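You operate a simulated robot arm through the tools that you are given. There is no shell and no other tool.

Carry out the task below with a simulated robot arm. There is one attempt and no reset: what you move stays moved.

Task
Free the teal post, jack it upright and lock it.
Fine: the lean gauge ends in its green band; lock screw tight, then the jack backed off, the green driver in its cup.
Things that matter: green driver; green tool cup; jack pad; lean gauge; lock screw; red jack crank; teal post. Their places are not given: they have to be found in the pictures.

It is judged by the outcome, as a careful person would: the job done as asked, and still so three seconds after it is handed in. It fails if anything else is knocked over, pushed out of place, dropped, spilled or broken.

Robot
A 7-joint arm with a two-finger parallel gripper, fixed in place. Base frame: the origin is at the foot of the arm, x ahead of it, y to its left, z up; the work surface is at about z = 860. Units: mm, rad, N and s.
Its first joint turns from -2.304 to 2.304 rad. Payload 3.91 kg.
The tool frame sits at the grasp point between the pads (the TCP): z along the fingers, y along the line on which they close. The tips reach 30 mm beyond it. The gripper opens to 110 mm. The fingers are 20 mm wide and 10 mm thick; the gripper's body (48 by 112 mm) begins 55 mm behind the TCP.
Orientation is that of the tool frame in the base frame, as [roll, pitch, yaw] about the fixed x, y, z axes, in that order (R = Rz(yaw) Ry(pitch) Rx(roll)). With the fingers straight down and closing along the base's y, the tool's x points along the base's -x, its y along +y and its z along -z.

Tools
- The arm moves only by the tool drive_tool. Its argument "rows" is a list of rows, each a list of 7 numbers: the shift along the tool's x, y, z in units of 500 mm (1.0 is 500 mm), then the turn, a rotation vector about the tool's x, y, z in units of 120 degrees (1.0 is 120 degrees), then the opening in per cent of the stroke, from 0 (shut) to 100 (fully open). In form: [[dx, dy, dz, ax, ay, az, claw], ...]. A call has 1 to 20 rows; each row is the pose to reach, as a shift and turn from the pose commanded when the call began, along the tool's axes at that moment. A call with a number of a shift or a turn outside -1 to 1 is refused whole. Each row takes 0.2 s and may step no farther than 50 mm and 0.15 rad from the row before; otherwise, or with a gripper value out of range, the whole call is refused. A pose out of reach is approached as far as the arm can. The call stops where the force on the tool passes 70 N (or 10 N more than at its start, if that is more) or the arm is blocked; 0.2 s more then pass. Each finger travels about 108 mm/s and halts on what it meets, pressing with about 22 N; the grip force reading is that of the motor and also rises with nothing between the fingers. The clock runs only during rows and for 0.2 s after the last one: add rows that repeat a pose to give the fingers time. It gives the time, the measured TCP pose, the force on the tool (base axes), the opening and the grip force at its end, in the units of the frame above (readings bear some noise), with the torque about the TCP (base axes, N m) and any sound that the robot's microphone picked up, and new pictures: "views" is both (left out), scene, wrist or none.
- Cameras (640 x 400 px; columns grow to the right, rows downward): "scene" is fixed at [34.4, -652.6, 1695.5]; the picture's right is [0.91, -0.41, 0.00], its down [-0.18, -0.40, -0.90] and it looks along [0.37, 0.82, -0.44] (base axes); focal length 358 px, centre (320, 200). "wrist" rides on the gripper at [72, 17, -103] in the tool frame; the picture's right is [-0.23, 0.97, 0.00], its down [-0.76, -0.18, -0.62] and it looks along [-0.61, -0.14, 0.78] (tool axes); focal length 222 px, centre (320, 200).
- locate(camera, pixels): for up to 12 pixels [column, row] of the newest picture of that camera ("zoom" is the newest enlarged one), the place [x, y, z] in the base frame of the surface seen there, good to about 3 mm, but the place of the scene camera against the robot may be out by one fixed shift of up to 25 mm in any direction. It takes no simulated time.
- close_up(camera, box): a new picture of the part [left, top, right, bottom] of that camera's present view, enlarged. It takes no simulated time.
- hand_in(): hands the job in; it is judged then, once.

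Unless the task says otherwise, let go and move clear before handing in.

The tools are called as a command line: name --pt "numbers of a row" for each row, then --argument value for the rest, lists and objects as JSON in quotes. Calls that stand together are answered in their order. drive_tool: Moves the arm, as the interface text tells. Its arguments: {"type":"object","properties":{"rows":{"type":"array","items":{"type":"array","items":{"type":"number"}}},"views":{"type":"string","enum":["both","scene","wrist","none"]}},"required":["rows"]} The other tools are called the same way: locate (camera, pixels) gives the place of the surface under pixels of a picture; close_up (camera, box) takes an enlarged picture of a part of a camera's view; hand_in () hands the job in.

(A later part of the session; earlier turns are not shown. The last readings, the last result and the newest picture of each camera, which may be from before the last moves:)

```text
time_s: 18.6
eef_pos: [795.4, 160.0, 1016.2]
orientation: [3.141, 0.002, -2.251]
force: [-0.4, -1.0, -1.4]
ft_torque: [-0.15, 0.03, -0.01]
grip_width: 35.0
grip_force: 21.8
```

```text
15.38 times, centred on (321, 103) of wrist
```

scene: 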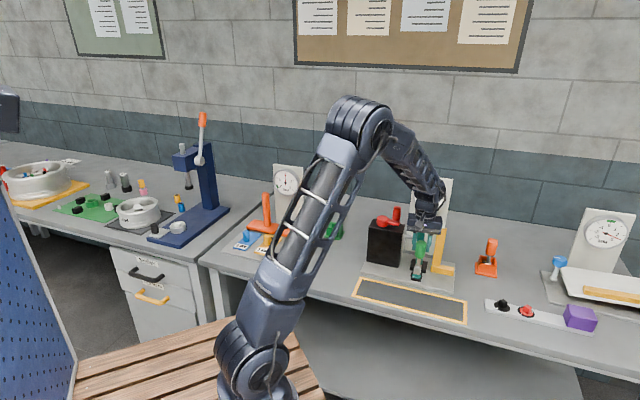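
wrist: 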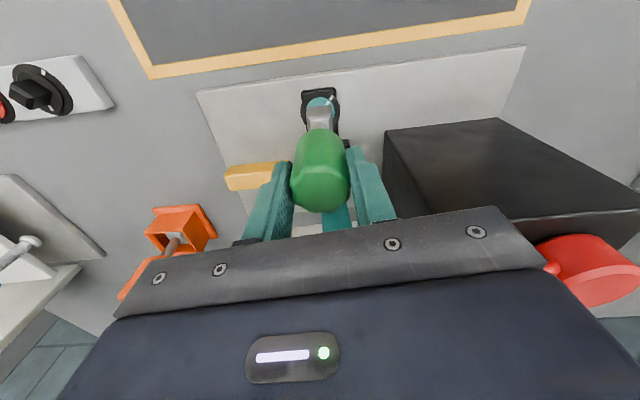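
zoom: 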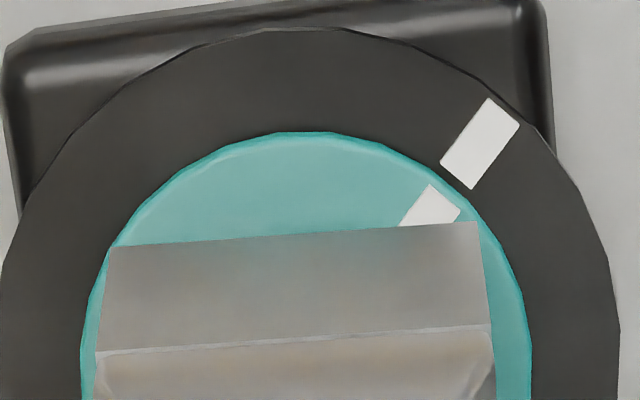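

The socket has gone several millimetres down over the peg with almost no force, so it is engaging. I'll keep going down gently until it seats.

drive_tool --pt "0 0 0.004 0 0 0 0" --pt "0 0 0.008 0 0 0 0" --views "none"

close_up --camera "scene" --box '[411, 264, 425, 279]'

```text
time_s: 19.2
eef_pos: [795.1, 160.2, 1011.0]
orientation: [-3.141, 0.0, -2.251]
force: [-0.1, 0.0, -2.2]
ft_torque: [0.0, -0.03, 0.0]
grip_width: 35.1
grip_force: 21.3
```

```text
16.00 times, centred on (418, 272) of scene
```

zoom: 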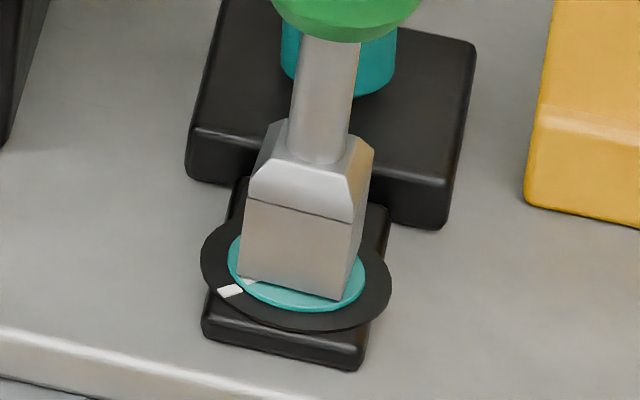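

Still no contact force and the socket is nearly down to the disc. I'll lower a few more millimetres until it touches.

drive_tool --pt "0 0 0.003 0 0 0 0" --pt "0 0 0.006 0 0 0 0" --pt "0 0 0.009 0 0 0 0" --views "none"

close_up --camera "scene" --box '[411, 264, 425, 279]'

close_up --camera "wrist" --box '[304, 90, 338, 116]'

```text
time_s: 20.0
eef_pos: [795.8, 158.3, 1007.6]
orientation: [-3.141, 0.001, -2.253]
force: [0.0, 1.3, 14.7]
ft_torque: [0.22, 0.06, 0.02]
grip_width: 34.0
grip_force: 22.3
```

```text
16.00 times, centred on (418, 272) of scene
```

zoom: 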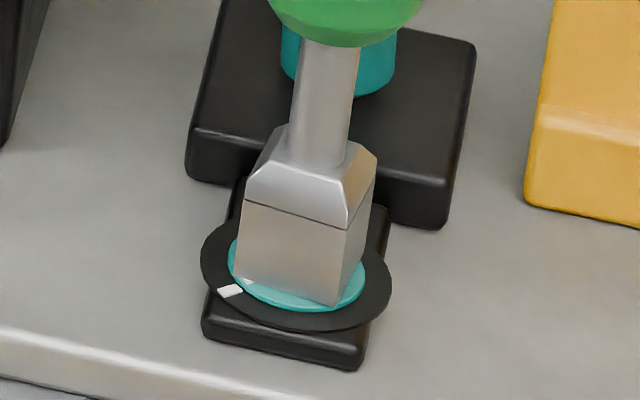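

```text
15.38 times, centred on (321, 103) of wrist
```

zoom: 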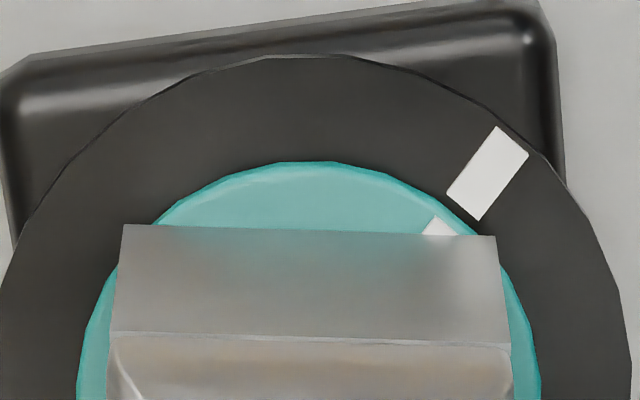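

The socket is seated (14.7 N up) and the driver settled slightly in the grip. I'll ease off about 1 mm and start turning counter-clockwise (base +z) to loosen, checking torque and any sound.

drive_tool --pt "0 0 -0.002 0 0 0 0" --pt "0 0 -0.002 0 0 -0.05 0" --pt "0 0 -0.002 0 0 -0.1 0" --pt "0 0 -0.002 0 0 -0.15 0" --pt "0 0 -0.002 0 0 -0.2 0"

close_up --camera "scene" --box '[411, 264, 425, 279]'

close_up --camera "scene" --box '[380, 170, 460, 250]'

```text
time_s: 21.2
eef_pos: [795.6, 158.1, 1007.7]
orientation: [3.139, 0.001, -1.832]
force: [-3.4, 3.8, -2.9]
ft_torque: [0.4, 0.33, -0.02]
grip_width: 34.5
grip_force: 22.4
```

scene: 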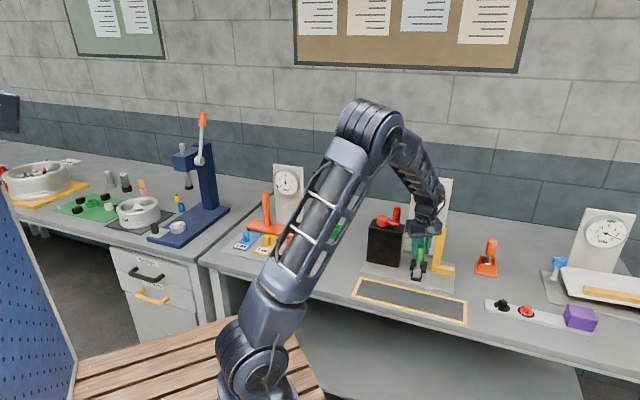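
wrist: 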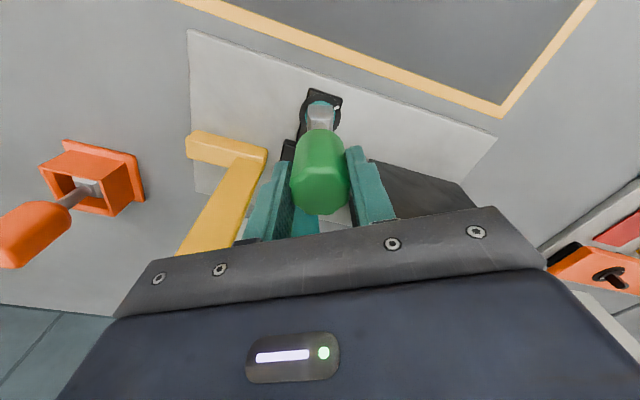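

```text
16.00 times, centred on (418, 272) of scene
```

zoom: 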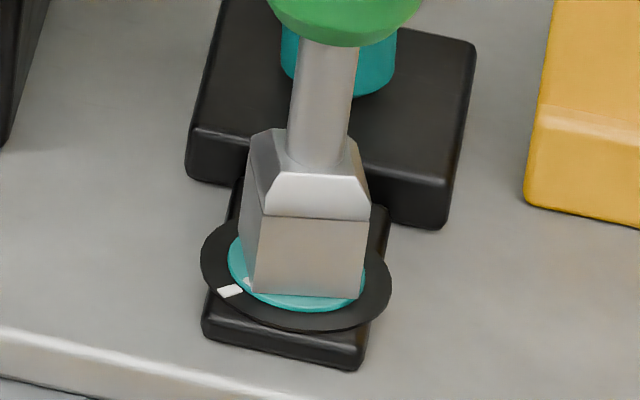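

```text
5.00 times, centred on (420, 210) of scene
```

zoom: 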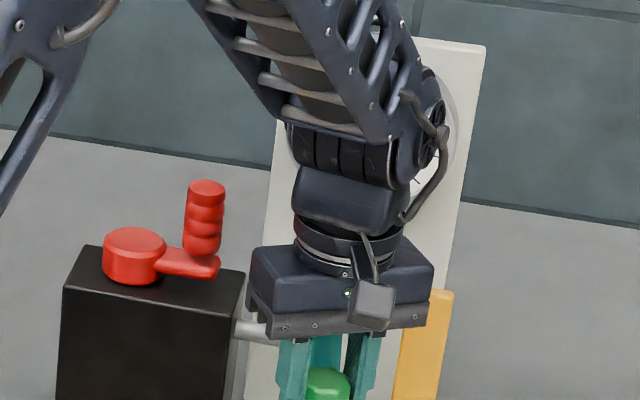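

The driver turned about 21° with almost no torque. I need to see whether the disc's white mark moved with it, so I'll zoom the wrist camera.

close_up --camera "wrist" --box '[298, 82, 346, 122]'

```text
10.00 times, centred on (322, 102) of wrist
```

zoom: 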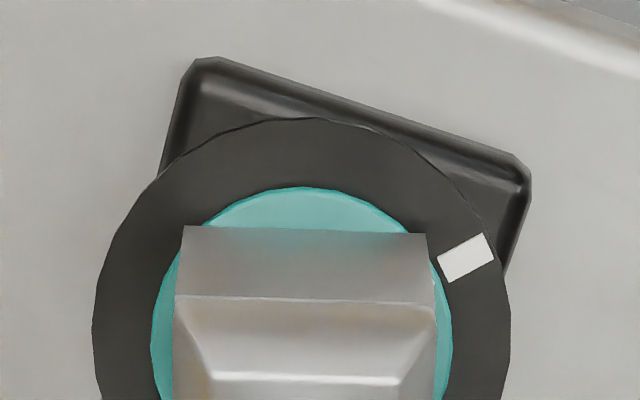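

The disc's mark is hidden behind the socket in this view and there is little torque. I'll turn another 24° and watch the torque and marks.

drive_tool --pt "0 0 0 0 0 -0.05 0" --pt "0 0 0 0 0 -0.1 0" --pt "0 0 0 0 0 -0.15 0" --pt "0 0 0 0 0 -0.2 0" --views "wrist"

close_up --camera "scene" --box '[411, 264, 425, 279]'

close_up --camera "wrist" --box '[298, 82, 346, 122]'

```text
time_s: 22.2
eef_pos: [795.1, 158.4, 1008.1]
orientation: [3.14, 0.002, -1.413]
force: [-3.7, 3.4, -2.7]
ft_torque: [0.47, 0.45, -0.03]
grip_width: 34.9
grip_force: 22.1
```

wrist: 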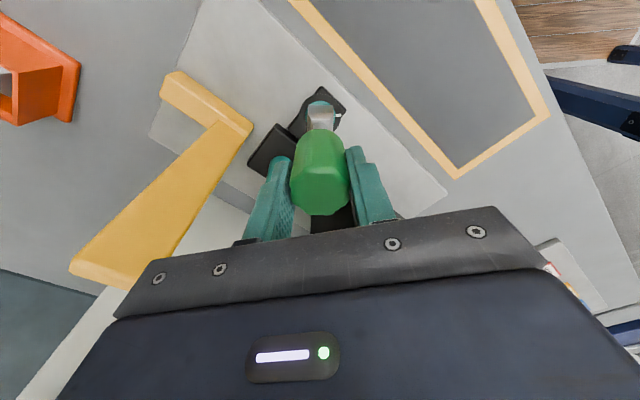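

```text
16.00 times, centred on (418, 272) of scene
```

zoom: 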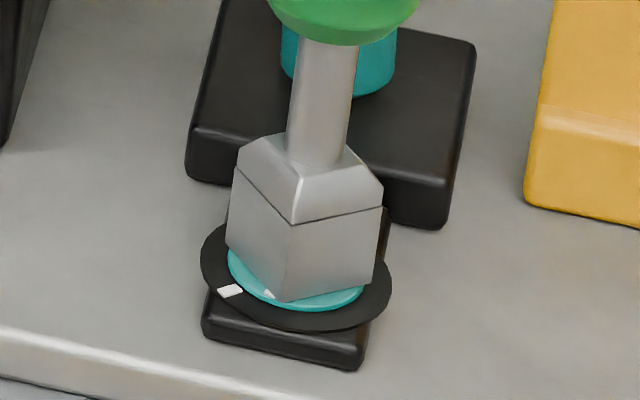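

```text
10.00 times, centred on (322, 102) of wrist
```

zoom: 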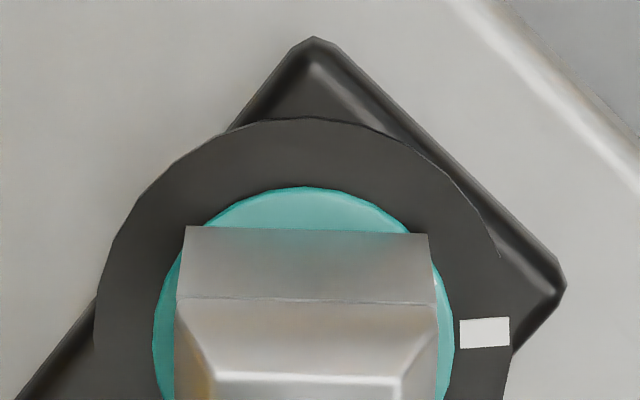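

The disc's mark has moved with the socket (now near (268,293) in the scene zoom), so the screw is turning. To keep the palm clear of the post, I'll open a little, rise 12 mm for a higher grip, turn back 96° and grip again.

drive_tool --pt "0 0 0 0 0 0 48" --pt "0 0 0 0 0 0 48" --pt "0 0 -0.012 0 0 0 48" --pt "0 0 -0.024 0 0 0 48" --pt "0 0 -0.024 0 0 0 48"

close_up --camera "scene" --box '[395, 215, 445, 285]'

```text
time_s: 23.4
eef_pos: [794.6, 158.4, 1020.0]
orientation: [-3.141, 0.001, -1.414]
force: [-0.4, 0.1, -0.5]
ft_torque: [-0.02, 0.02, 0.02]
grip_width: 52.7
grip_force: 0.1
```

scene: 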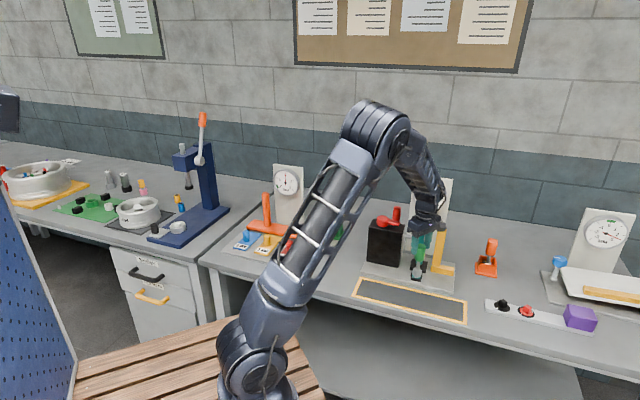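
wrist: 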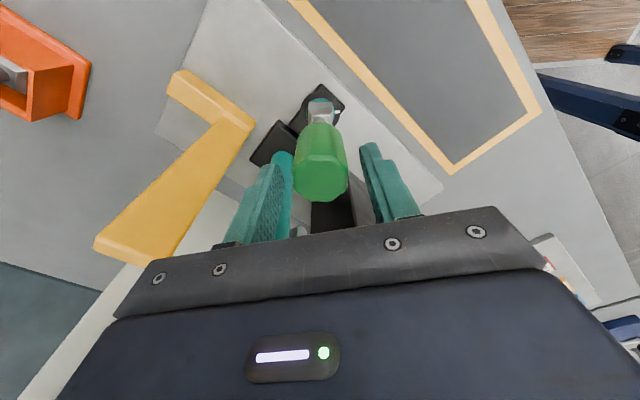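

```text
5.71 times, centred on (420, 250) of scene
```

zoom: 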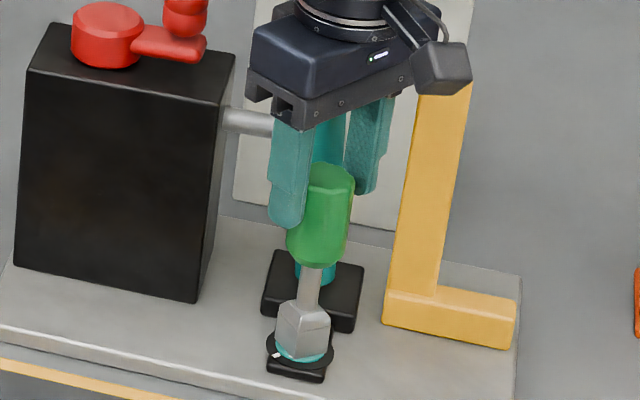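

The driver stands upright on the screw by itself. Now I'll turn the open hand back 96° and close on the handle.

drive_tool --pt "0 0 0 0 0 0.0667 48" --pt "0 0 0 0 0 0.1333 48" --pt "0 0 0 0 0 0.2 48" --pt "0 0 0 0 0 0.2667 48" --pt "0 0 0 0 0 0.3333 48" --pt "0 0 0 0 0 0.4 48" --pt "0 0 0 0 0 0.4667 48" --pt "0 0 0 0 0 0.5333 48" --pt "0 0 0 0 0 0.6 48" --pt "0 0 0 0 0 0.6667 48" --pt "0 0 0 0 0 0.7333 48" --pt "0 0 0 0 0 0.8 48" --pt "0 0 0 0 0 0.8 48"

```text
time_s: 26.2
eef_pos: [796.3, 158.6, 1019.9]
orientation: [3.141, 0.0, -3.091]
force: [-0.3, 0.1, -0.4]
ft_torque: [0.0, 0.02, 0.01]
grip_width: 52.9
grip_force: 0.2
```

scene: 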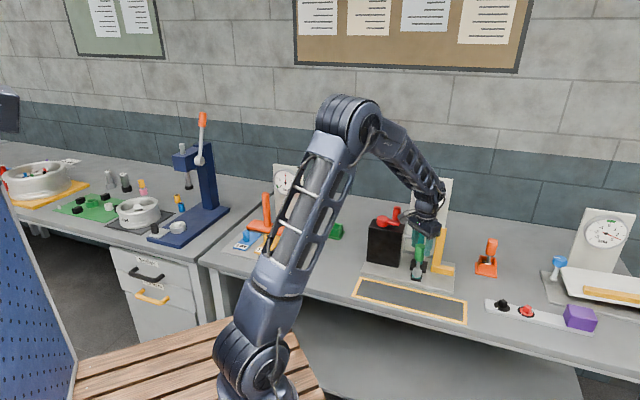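
wrist: 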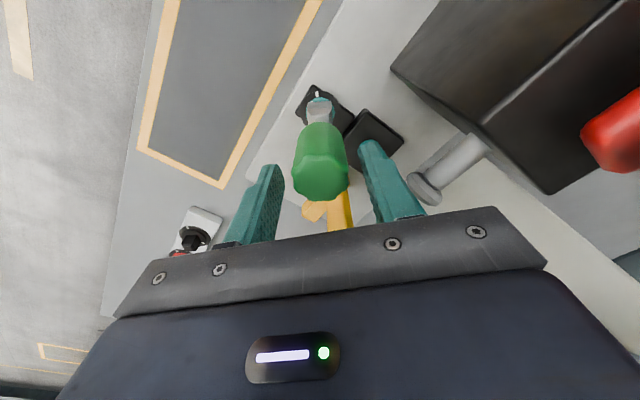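

The hand is back at its start angle around the handle. I'll close and turn counter-clockwise another 96°.

drive_tool --pt "0 0 0 0 0 0 30" --pt "0 0 0 0 0 0 10" --pt "0 0 0 0 0 0 0" --pt "0 0 0 0 0 0 0" --pt "0 0 0 0 0 -0.06 0" --pt "0 0 0 0 0 -0.12 0" --pt "0 0 0 0 0 -0.18 0" --pt "0 0 0 0 0 -0.24 0" --pt "0 0 0 0 0 -0.3 0"

close_up --camera "scene" --box '[411, 264, 425, 279]'

```text
time_s: 28.2
eef_pos: [795.5, 158.3, 1019.1]
orientation: [3.141, 0.002, -2.457]
force: [-1.1, 2.7, 0.1]
ft_torque: [0.35, 0.07, -0.04]
grip_width: 35.0
grip_force: 22.2
```

scene: 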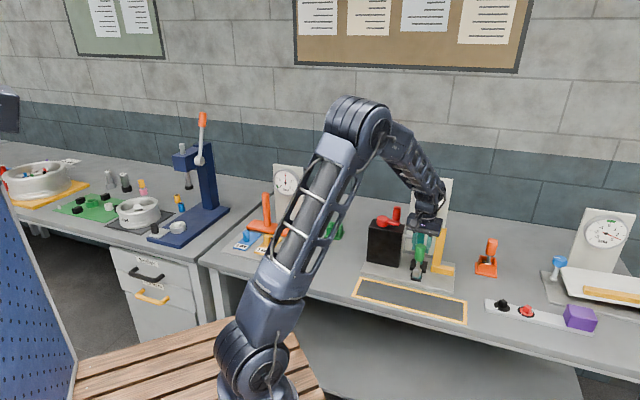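
wrist: 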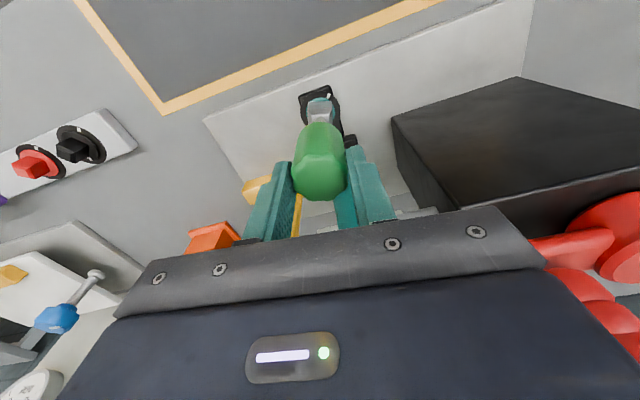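

```text
16.00 times, centred on (418, 272) of scene
```

zoom: 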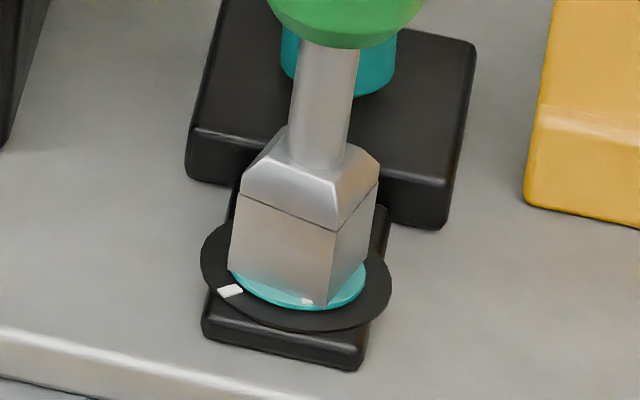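

The disc's mark has moved to (307,300), about 80° from tight. I'll keep turning another 54° and watch for a sound, a stop or a change in the gauge.

drive_tool --pt "0 0 0 0 0 -0.06 0" --pt "0 0 0 0 0 -0.12 0" --pt "0 0 0 0 0 -0.18 0" --pt "0 0 0 0 0 -0.24 0" --pt "0 0 0 0 0 -0.3 0" --pt "0 0 0 0 0 -0.36 0" --pt "0 0 0 0 0 -0.42 0" --pt "0 0 0 0 0 -0.48 0"

close_up --camera "scene" --box '[411, 264, 425, 279]'

close_up --camera "scene" --box '[390, 165, 470, 245]'

```text
time_s: 30.0
eef_pos: [795.2, 158.5, 1019.6]
orientation: [-3.14, 0.0, -1.453]
force: [0.7, 0.4, 3.0]
ft_torque: [0.08, -0.01, -0.04]
grip_width: 34.3
grip_force: 22.1
```

scene: 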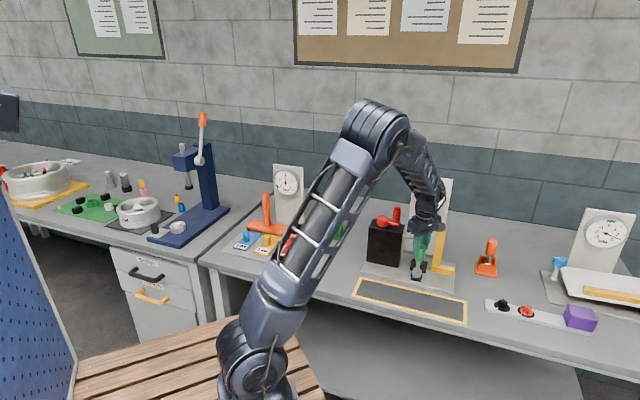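
wrist: 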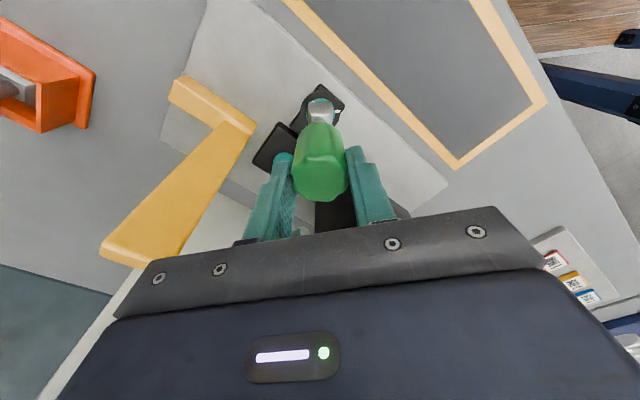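

```text
16.00 times, centred on (418, 272) of scene
```

zoom: 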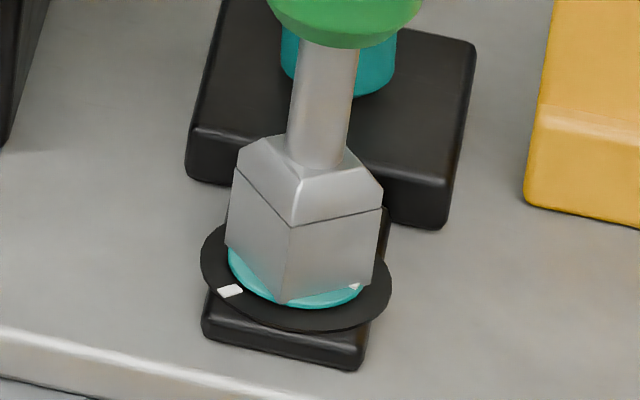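

```text
5.00 times, centred on (430, 205) of scene
```

zoom: 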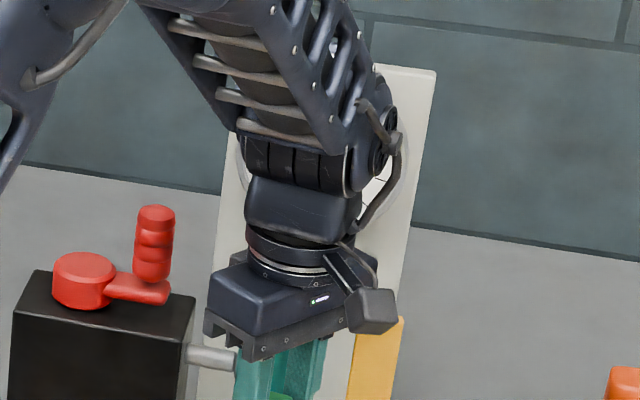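

The mark is now near (356,287), about 134° from tight, with no stop and no sound yet. I'll take one more bite to be sure the screw is fully loose: open, turn back, then grip again.

drive_tool --pt "0 0 0 0 0 0 48" --pt "0 0 0 0 0 0 48" --pt "0 0 0 0 0 0.0667 48" --pt "0 0 0 0 0 0.1333 48" --pt "0 0 0 0 0 0.2 48" --pt "0 0 0 0 0 0.2667 48" --pt "0 0 0 0 0 0.3333 48" --pt "0 0 0 0 0 0.4 48" --pt "0 0 0 0 0 0.4667 48" --pt "0 0 0 0 0 0.5333 48" --pt "0 0 0 0 0 0.6 48" --pt "0 0 0 0 0 0.6667 48" --pt "0 0 0 0 0 0.7333 48" --pt "0 0 0 0 0 0.8 48" --pt "0 0 0 0 0 0.8 30" --pt "0 0 0 0 0 0.8 10" --pt "0 0 0 0 0 0.8 0" --pt "0 0 0 0 0 0.8 0" --views "scene"

close_up --camera "scene" --box '[390, 165, 470, 245]'

```text
time_s: 33.8
eef_pos: [795.7, 158.7, 1018.1]
orientation: [3.14, 0.0, -3.132]
force: [0.5, 1.4, 0.4]
ft_torque: [0.26, -0.07, -0.02]
grip_width: 34.6
grip_force: 21.4
```

scene: 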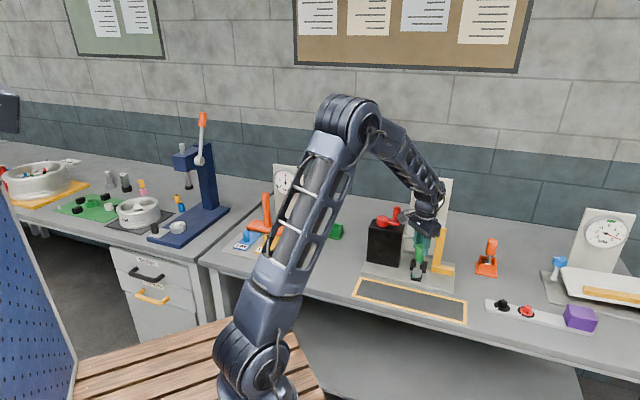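

```text
5.00 times, centred on (430, 205) of scene
```

zoom: 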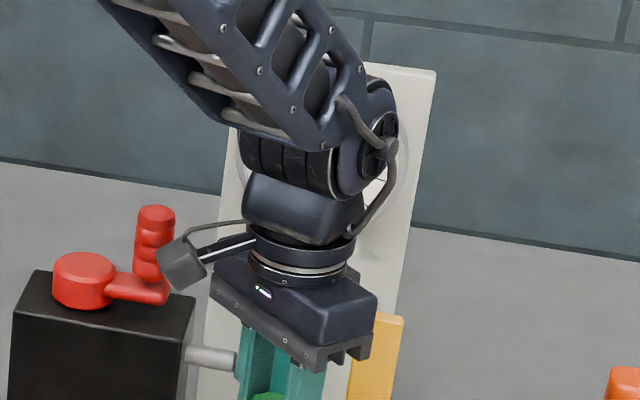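

The handle is gripped again and the camera head is clear of the crank. I'll turn counter-clockwise 96°.

drive_tool --pt "0 0 0 0 0 -0.0667 0" --pt "0 0 0 0 0 -0.1333 0" --pt "0 0 0 0 0 -0.2 0" --pt "0 0 0 0 0 -0.2667 0" --pt "0 0 0 0 0 -0.3333 0" --pt "0 0 0 0 0 -0.4 0" --pt "0 0 0 0 0 -0.4667 0" --pt "0 0 0 0 0 -0.5333 0" --pt "0 0 0 0 0 -0.6 0" --pt "0 0 0 0 0 -0.6667 0" --pt "0 0 0 0 0 -0.7333 0" --pt "0 0 0 0 0 -0.8 0" --views "scene"

close_up --camera "scene" --box '[411, 264, 425, 279]'

```text
time_s: 36.4
eef_pos: [795.7, 158.3, 1019.1]
orientation: [-3.14, -0.001, -1.454]
force: [-5.4, 3.1, 3.0]
ft_torque: [0.2, 0.5, -0.04]
grip_width: 34.7
grip_force: 22.2
```

scene: 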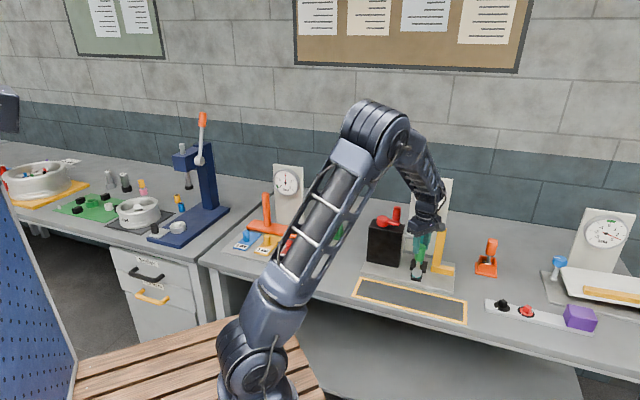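

```text
16.00 times, centred on (418, 272) of scene
```

zoom: 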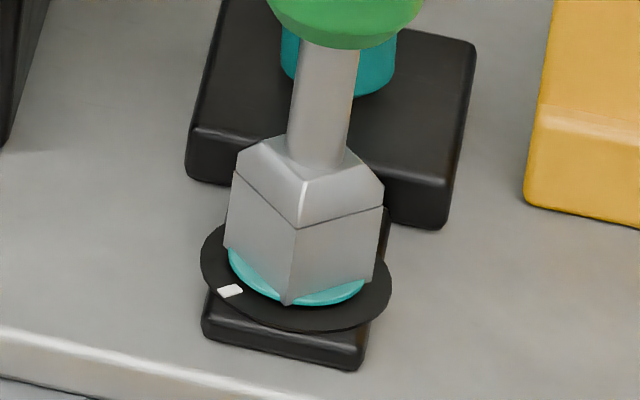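

The screw is now about 225° loose. I'll let go, leave the driver standing seated on the screw, rise clear and look at the gauge and the crank.

drive_tool --pt "0 0 0 0 0 0 48" --pt "0 0 0 0 0 0 48" --pt "0 0 -0.03 0 0 0 48" --pt "0 0 -0.08 0 0 0 48" --pt "0 0 -0.14 0 0 0.06 60" --pt "0 0 -0.2 0 0 0.12 60" --pt "0 0 -0.28 0 0 0.18 60" --pt "0 0 -0.36 0 0 0.24 60" --pt "0.05 0.05 -0.4 0 0 0.3 60" --pt "0.1 0.1 -0.42 0 0 0.36 60" --pt "0.15 0.15 -0.42 0 0 0.42 60"

close_up --camera "scene" --box '[360, 165, 460, 285]'

close_up --camera "scene" --box '[412, 180, 448, 212]'

```text
time_s: 38.8
eef_pos: [730.8, 74.0, 1228.2]
orientation: [-3.141, -0.001, -2.337]
force: [-0.2, 0.1, -0.3]
ft_torque: [-0.01, 0.05, -0.01]
grip_width: 66.0
grip_force: 0.1
```

scene: 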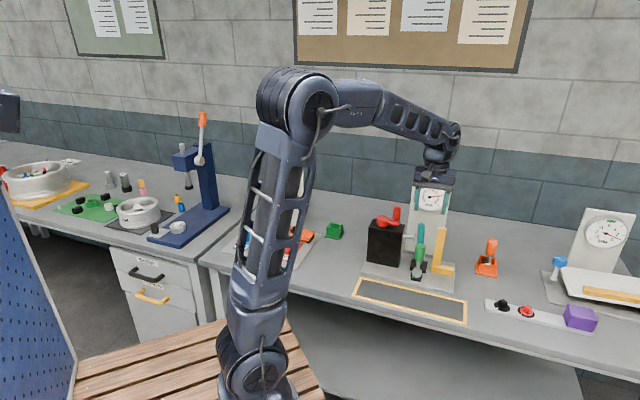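
wrist: 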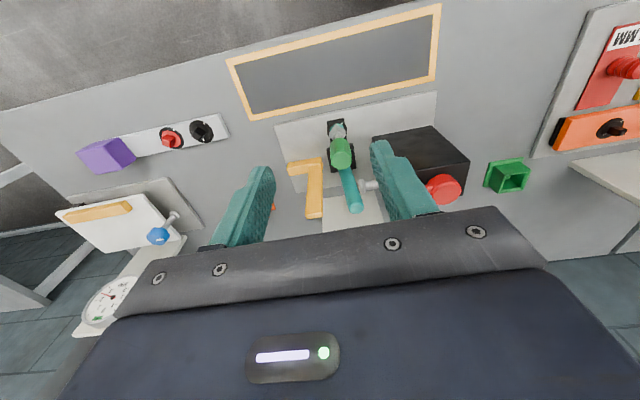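

```text
3.33 times, centred on (410, 225) of scene
```

zoom: 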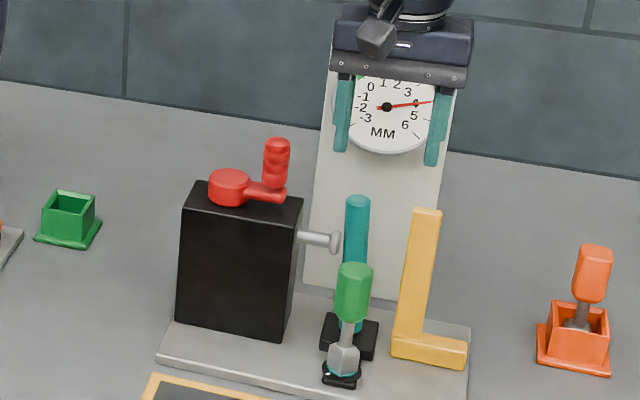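

```text
12.50 times, centred on (430, 196) of scene
```

zoom: 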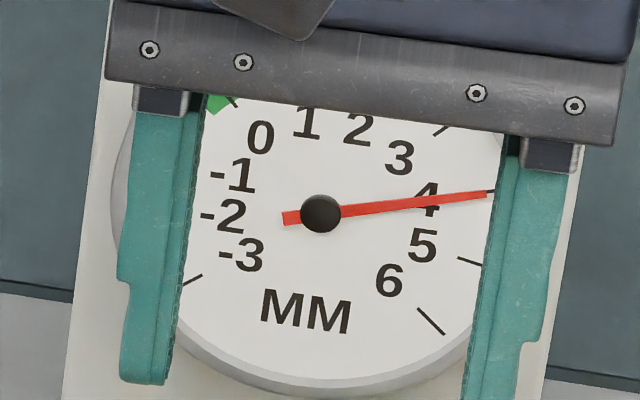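

The gauge reads about 4.0 and the driver stands on the screw. I'll move over in front of the crank to measure it.

drive_tool --pt "-0.054 0.0616 0 0 0 0 60" --pt "-0.108 0.1232 0 0 0 0 60" --pt "-0.162 0.1848 0 0 0 0 60" --pt "-0.2154 0.2464 0 0 0 0 60" --pt "-0.2154 0.2464 0 0 0 0 60"

close_up --camera "wrist" --box '[250, 80, 430, 210]'

```text
time_s: 40.0
eef_pos: [715.9, 237.1, 1230.2]
orientation: [3.141, 0.001, -2.336]
force: [-0.3, 0.1, 0.5]
ft_torque: [0.01, 0.01, 0.02]
grip_width: 65.9
grip_force: 0.0
```

scene: 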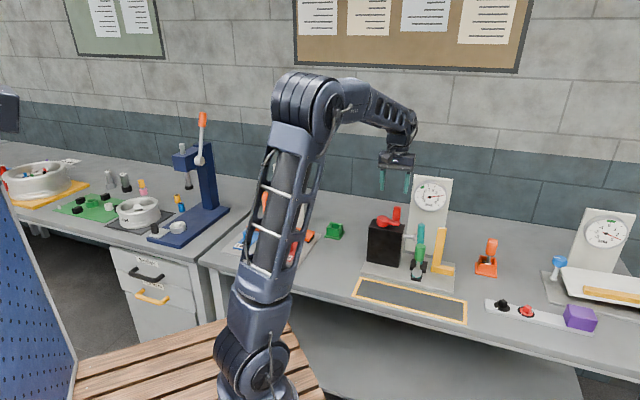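
wrist: 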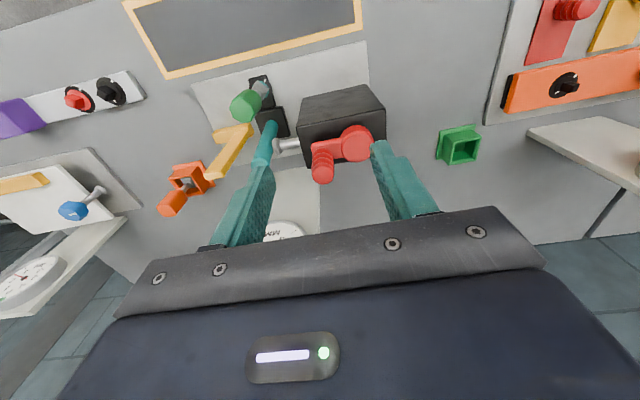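

```text
3.08 times, centred on (340, 145) of wrist
```

zoom: 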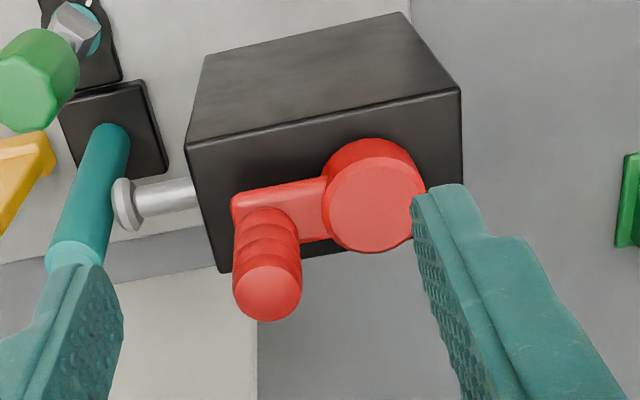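

The crank hub is at wrist (358,145) and the handle top at (323,176). I'll locate their points.

locate --camera "wrist" --pixels '[[358, 145], [343, 145], [374, 147], [358, 130], [358, 158], [323, 174], [315, 174], [331, 174], [322, 180], [321, 168], [330, 146], [316, 147]]'

locate --camera "zoom" --pixels '[[120, 205], [135, 205], [112, 195], [165, 195], [95, 135], [75, 255], [100, 180], [265, 215], [300, 245], [205, 60], [190, 142], [460, 92]]'

```text
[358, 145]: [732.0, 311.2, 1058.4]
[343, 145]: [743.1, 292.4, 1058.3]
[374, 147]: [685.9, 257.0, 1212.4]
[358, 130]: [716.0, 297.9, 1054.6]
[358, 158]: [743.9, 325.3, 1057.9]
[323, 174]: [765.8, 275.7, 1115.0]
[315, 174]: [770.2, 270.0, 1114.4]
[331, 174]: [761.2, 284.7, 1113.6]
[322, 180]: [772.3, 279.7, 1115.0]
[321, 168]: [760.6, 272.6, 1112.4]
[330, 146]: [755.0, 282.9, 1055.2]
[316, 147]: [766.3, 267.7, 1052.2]
```

```text
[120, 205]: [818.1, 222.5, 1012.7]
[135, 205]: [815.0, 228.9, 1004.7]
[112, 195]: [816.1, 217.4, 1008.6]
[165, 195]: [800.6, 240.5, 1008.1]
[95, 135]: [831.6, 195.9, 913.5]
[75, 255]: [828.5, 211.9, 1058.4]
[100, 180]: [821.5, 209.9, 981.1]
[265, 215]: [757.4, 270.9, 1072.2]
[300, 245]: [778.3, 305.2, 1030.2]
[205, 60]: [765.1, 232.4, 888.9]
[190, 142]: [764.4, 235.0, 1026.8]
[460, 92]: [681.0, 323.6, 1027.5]
```

The hub is about (731,310), the handle about (766,276.5) with its top at z≈1114, and the radius about 48 mm. I'll move above the handle and turn the hand so that the fingers close tangentially (tool x toward the hub).

drive_tool --pt "-0.02 -0.003 0 0 0 0.068 60" --pt "-0.04 -0.006 0 0 0 0.136 60" --pt "-0.06 -0.009 0 0 0 0.204 60" --pt "-0.08 -0.012 0 0 0 0.272 60" --pt "-0.1 -0.015 0 0 0 0.34 60" --pt "-0.127 -0.0184 0 0 0 0.408 60" --pt "-0.127 -0.0184 0.03 0 0 0.476 60" --pt "-0.127 -0.0184 0.06 0 0 0.544 60" --pt "-0.127 -0.0184 0.09 0 0 0.612 60" --pt "-0.127 -0.0184 0.11 0 0 0.68 60" --pt "-0.127 -0.0184 0.11 0 0 0.749 60" --pt "-0.127 -0.0184 0.11 0 0 0.749 60"

close_up --camera "wrist" --box '[240, 100, 400, 220]'

```text
time_s: 42.6
eef_pos: [766.2, 277.3, 1174.1]
orientation: [3.141, 0.001, 2.378]
force: [0.1, -0.6, -0.6]
ft_torque: [-0.03, -0.03, 0.02]
grip_width: 66.2
grip_force: 0.1
```

scene: 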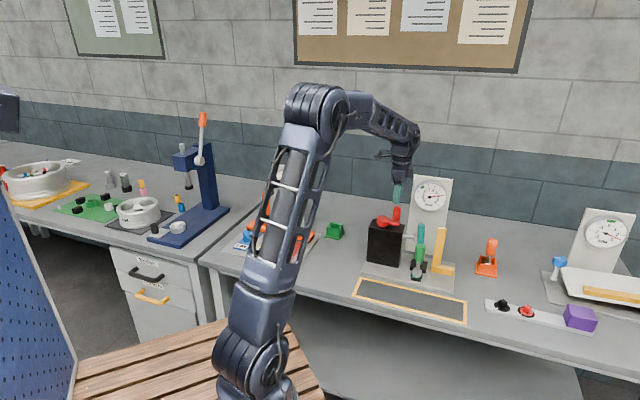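
wrist: 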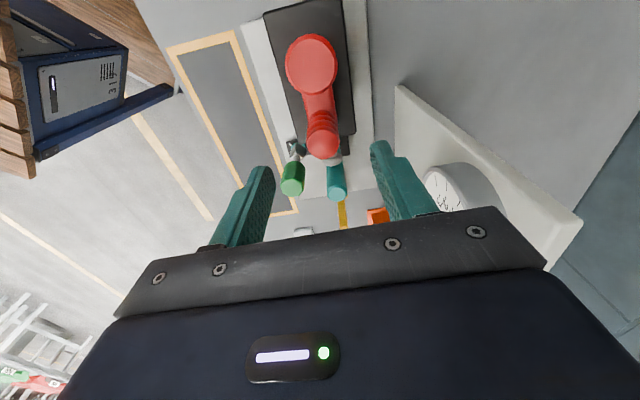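

```text
3.33 times, centred on (320, 160) of wrist
```

zoom: 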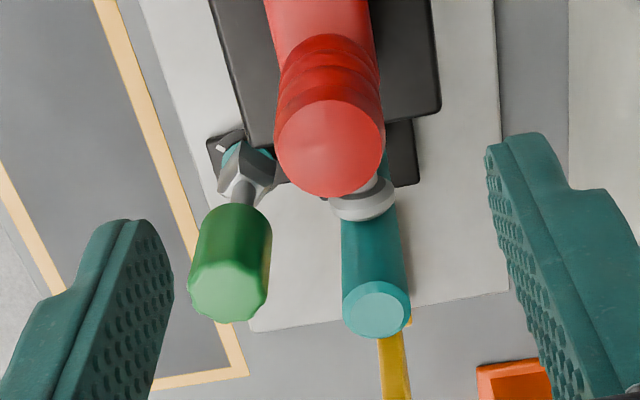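

The handle is between the fingers, about 2.5 mm toward +y, and the hub is about 48.5 mm along tool x. I'll centre, go down to z≈1094 and close.

drive_tool --pt "0 0.005 0.04 0 0 0 60" --pt "0 0.005 0.08 0 0 0 60" --pt "0 0.005 0.12 0 0 0 60" --pt "0 0.005 0.158 0 0 0 60" --pt "0 0.005 0.158 0 0 0 40" --pt "0 0.005 0.158 0 0 0 20" --pt "0 0.005 0.158 0 0 0 0" --pt "0 0.005 0.158 0 0 0 0"

close_up --camera "scene" --box '[360, 165, 460, 285]'

```text
time_s: 44.4
eef_pos: [767.4, 279.9, 1095.3]
orientation: [3.141, 0.0, 2.38]
force: [1.8, 0.0, -3.3]
ft_torque: [-0.04, -0.35, -0.03]
grip_width: 27.8
grip_force: 44.8
```

scene: 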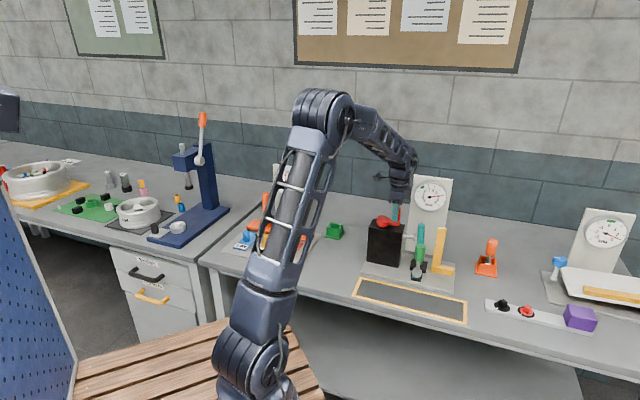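
wrist: 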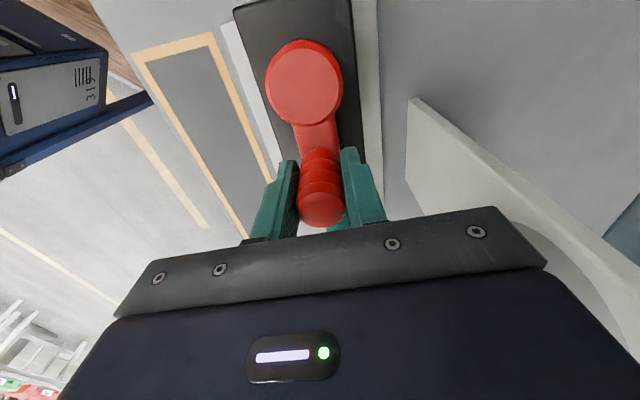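

```text
3.33 times, centred on (410, 225) of scene
```

zoom: 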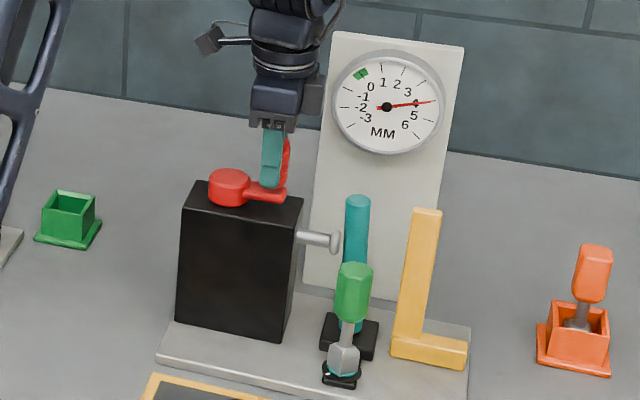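

The handle is gripped and the gauge is visible at 4. I'll crank clockwise 24° as a first test and watch the gauge, pad and torque.

drive_tool --pt "0.0015 -0.0134 0 0 0 0.0667 0" --pt "0.0049 -0.0265 0 0 0 0.1333 0" --pt "0.0101 -0.039 0 0 0 0.2 0" --pt "0.0101 -0.039 0 0 0 0.2 0" --views "scene"

close_up --camera "scene" --box '[360, 165, 460, 285]'

close_up --camera "scene" --box '[412, 180, 448, 212]'

```text
time_s: 44.8
eef_pos: [767.1, 278.6, 1095.4]
orientation: [3.13, 0.001, 2.255]
force: [34.5, 19.1, -17.0]
ft_torque: [-1.53, 0.84, 0.13]
grip_width: 28.2
grip_force: 45.3
stopped in row 2: the force on the tool passed its limit at 89 N (the readings are from after the stop); the commanded pose is now the measured one
```

scene: 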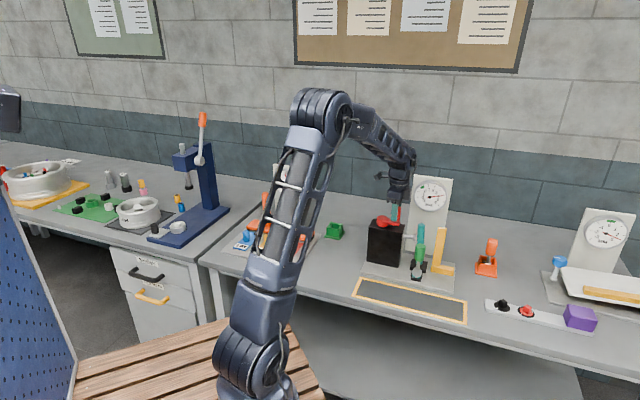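

```text
3.33 times, centred on (410, 225) of scene
```

zoom: 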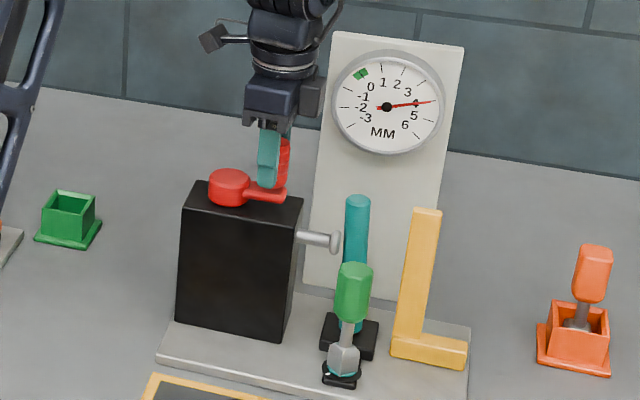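

```text
12.50 times, centred on (430, 196) of scene
```

zoom: 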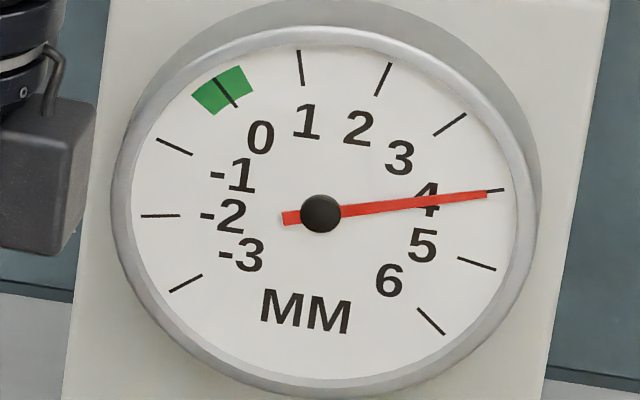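

Clockwise is blocked: the crank is at its backed-off stop and the gauge still reads 4.0. I'll turn counter-clockwise 24° instead.

drive_tool --pt "0.0021 0.0134 0 0 0 -0.0667 0" --pt "0.0059 0.0263 0 0 0 -0.1333 0" --pt "0.0116 0.0386 0 0 0 -0.2 0" --pt "0.0116 0.0386 0 0 0 -0.2 0"

close_up --camera "scene" --box '[360, 165, 460, 285]'

close_up --camera "scene" --box '[412, 180, 448, 212]'

```text
time_s: 45.8
eef_pos: [777.0, 294.6, 1094.2]
orientation: [3.133, 0.003, 2.673]
force: [10.4, -6.2, -27.3]
ft_torque: [-1.6, 1.09, 0.02]
grip_width: 28.0
grip_force: 45.5
```

scene: 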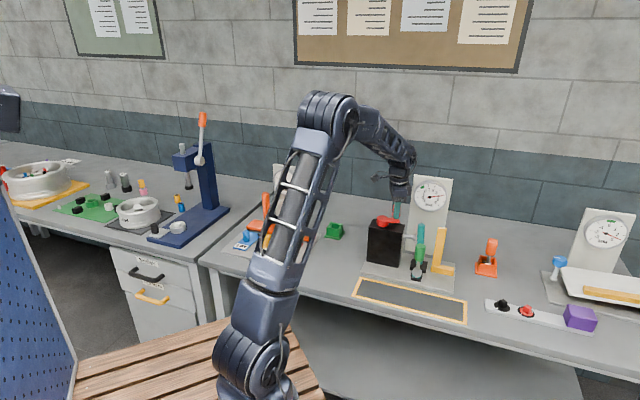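
wrist: 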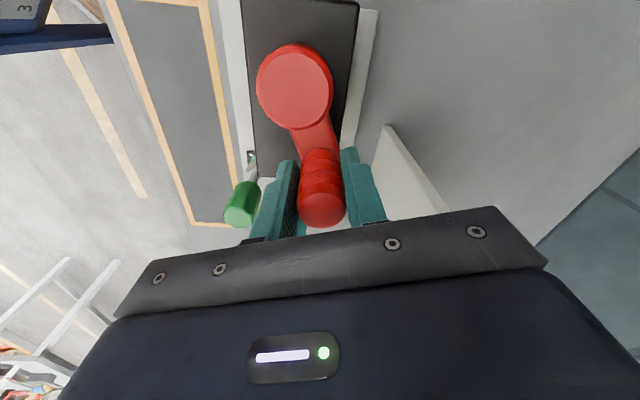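

```text
3.33 times, centred on (410, 225) of scene
```

zoom: 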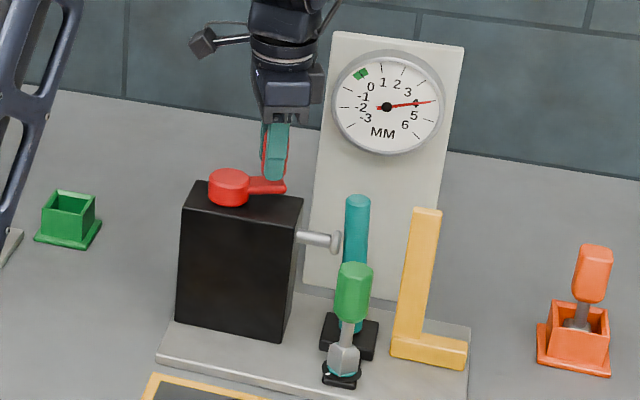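

```text
12.50 times, centred on (430, 196) of scene
```

zoom: 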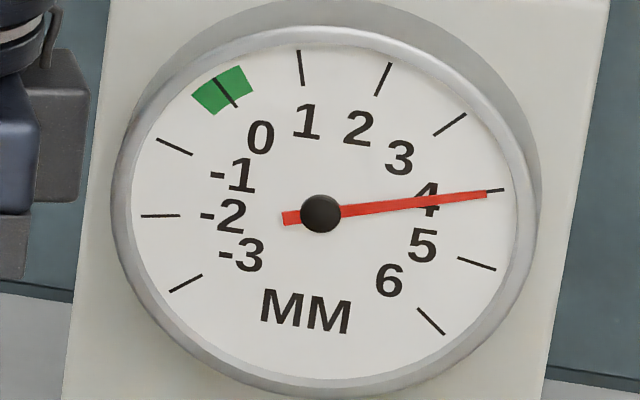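

The crank turned about 23° counter-clockwise, and the gauge is unchanged so far while the pad takes up its gap. I'll briefly release and regrip to relieve the side load, then crank on.

drive_tool --pt "0 0 0 0 0 0 45" --pt "0 0 0 0 0 0 45" --pt "0 0 0 0 0 0 45"

```text
time_s: 46.6
eef_pos: [774.8, 297.2, 1096.8]
orientation: [3.133, 0.004, 2.673]
force: [0.5, -0.6, 0.3]
ft_torque: [-0.02, -0.01, 0.0]
grip_width: 49.6
grip_force: 0.0
```

scene: 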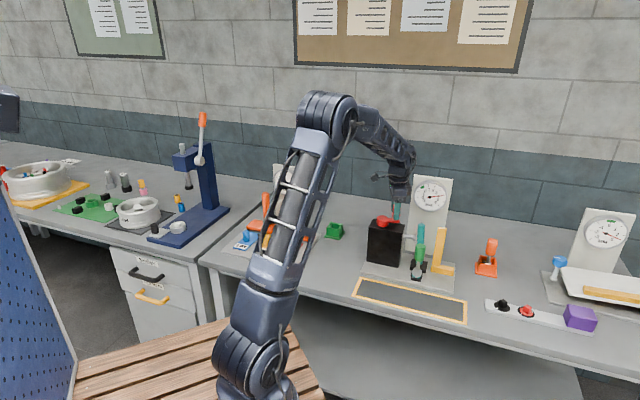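
wrist: 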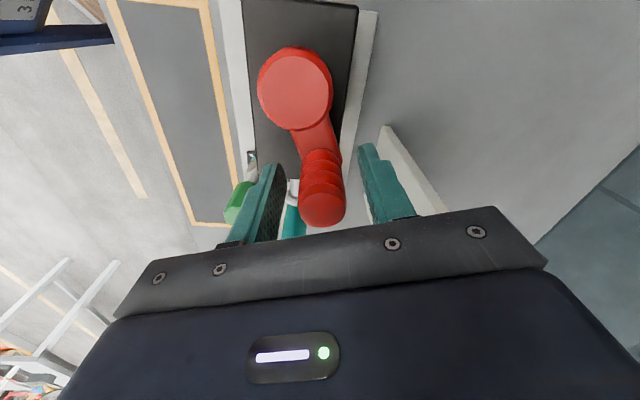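

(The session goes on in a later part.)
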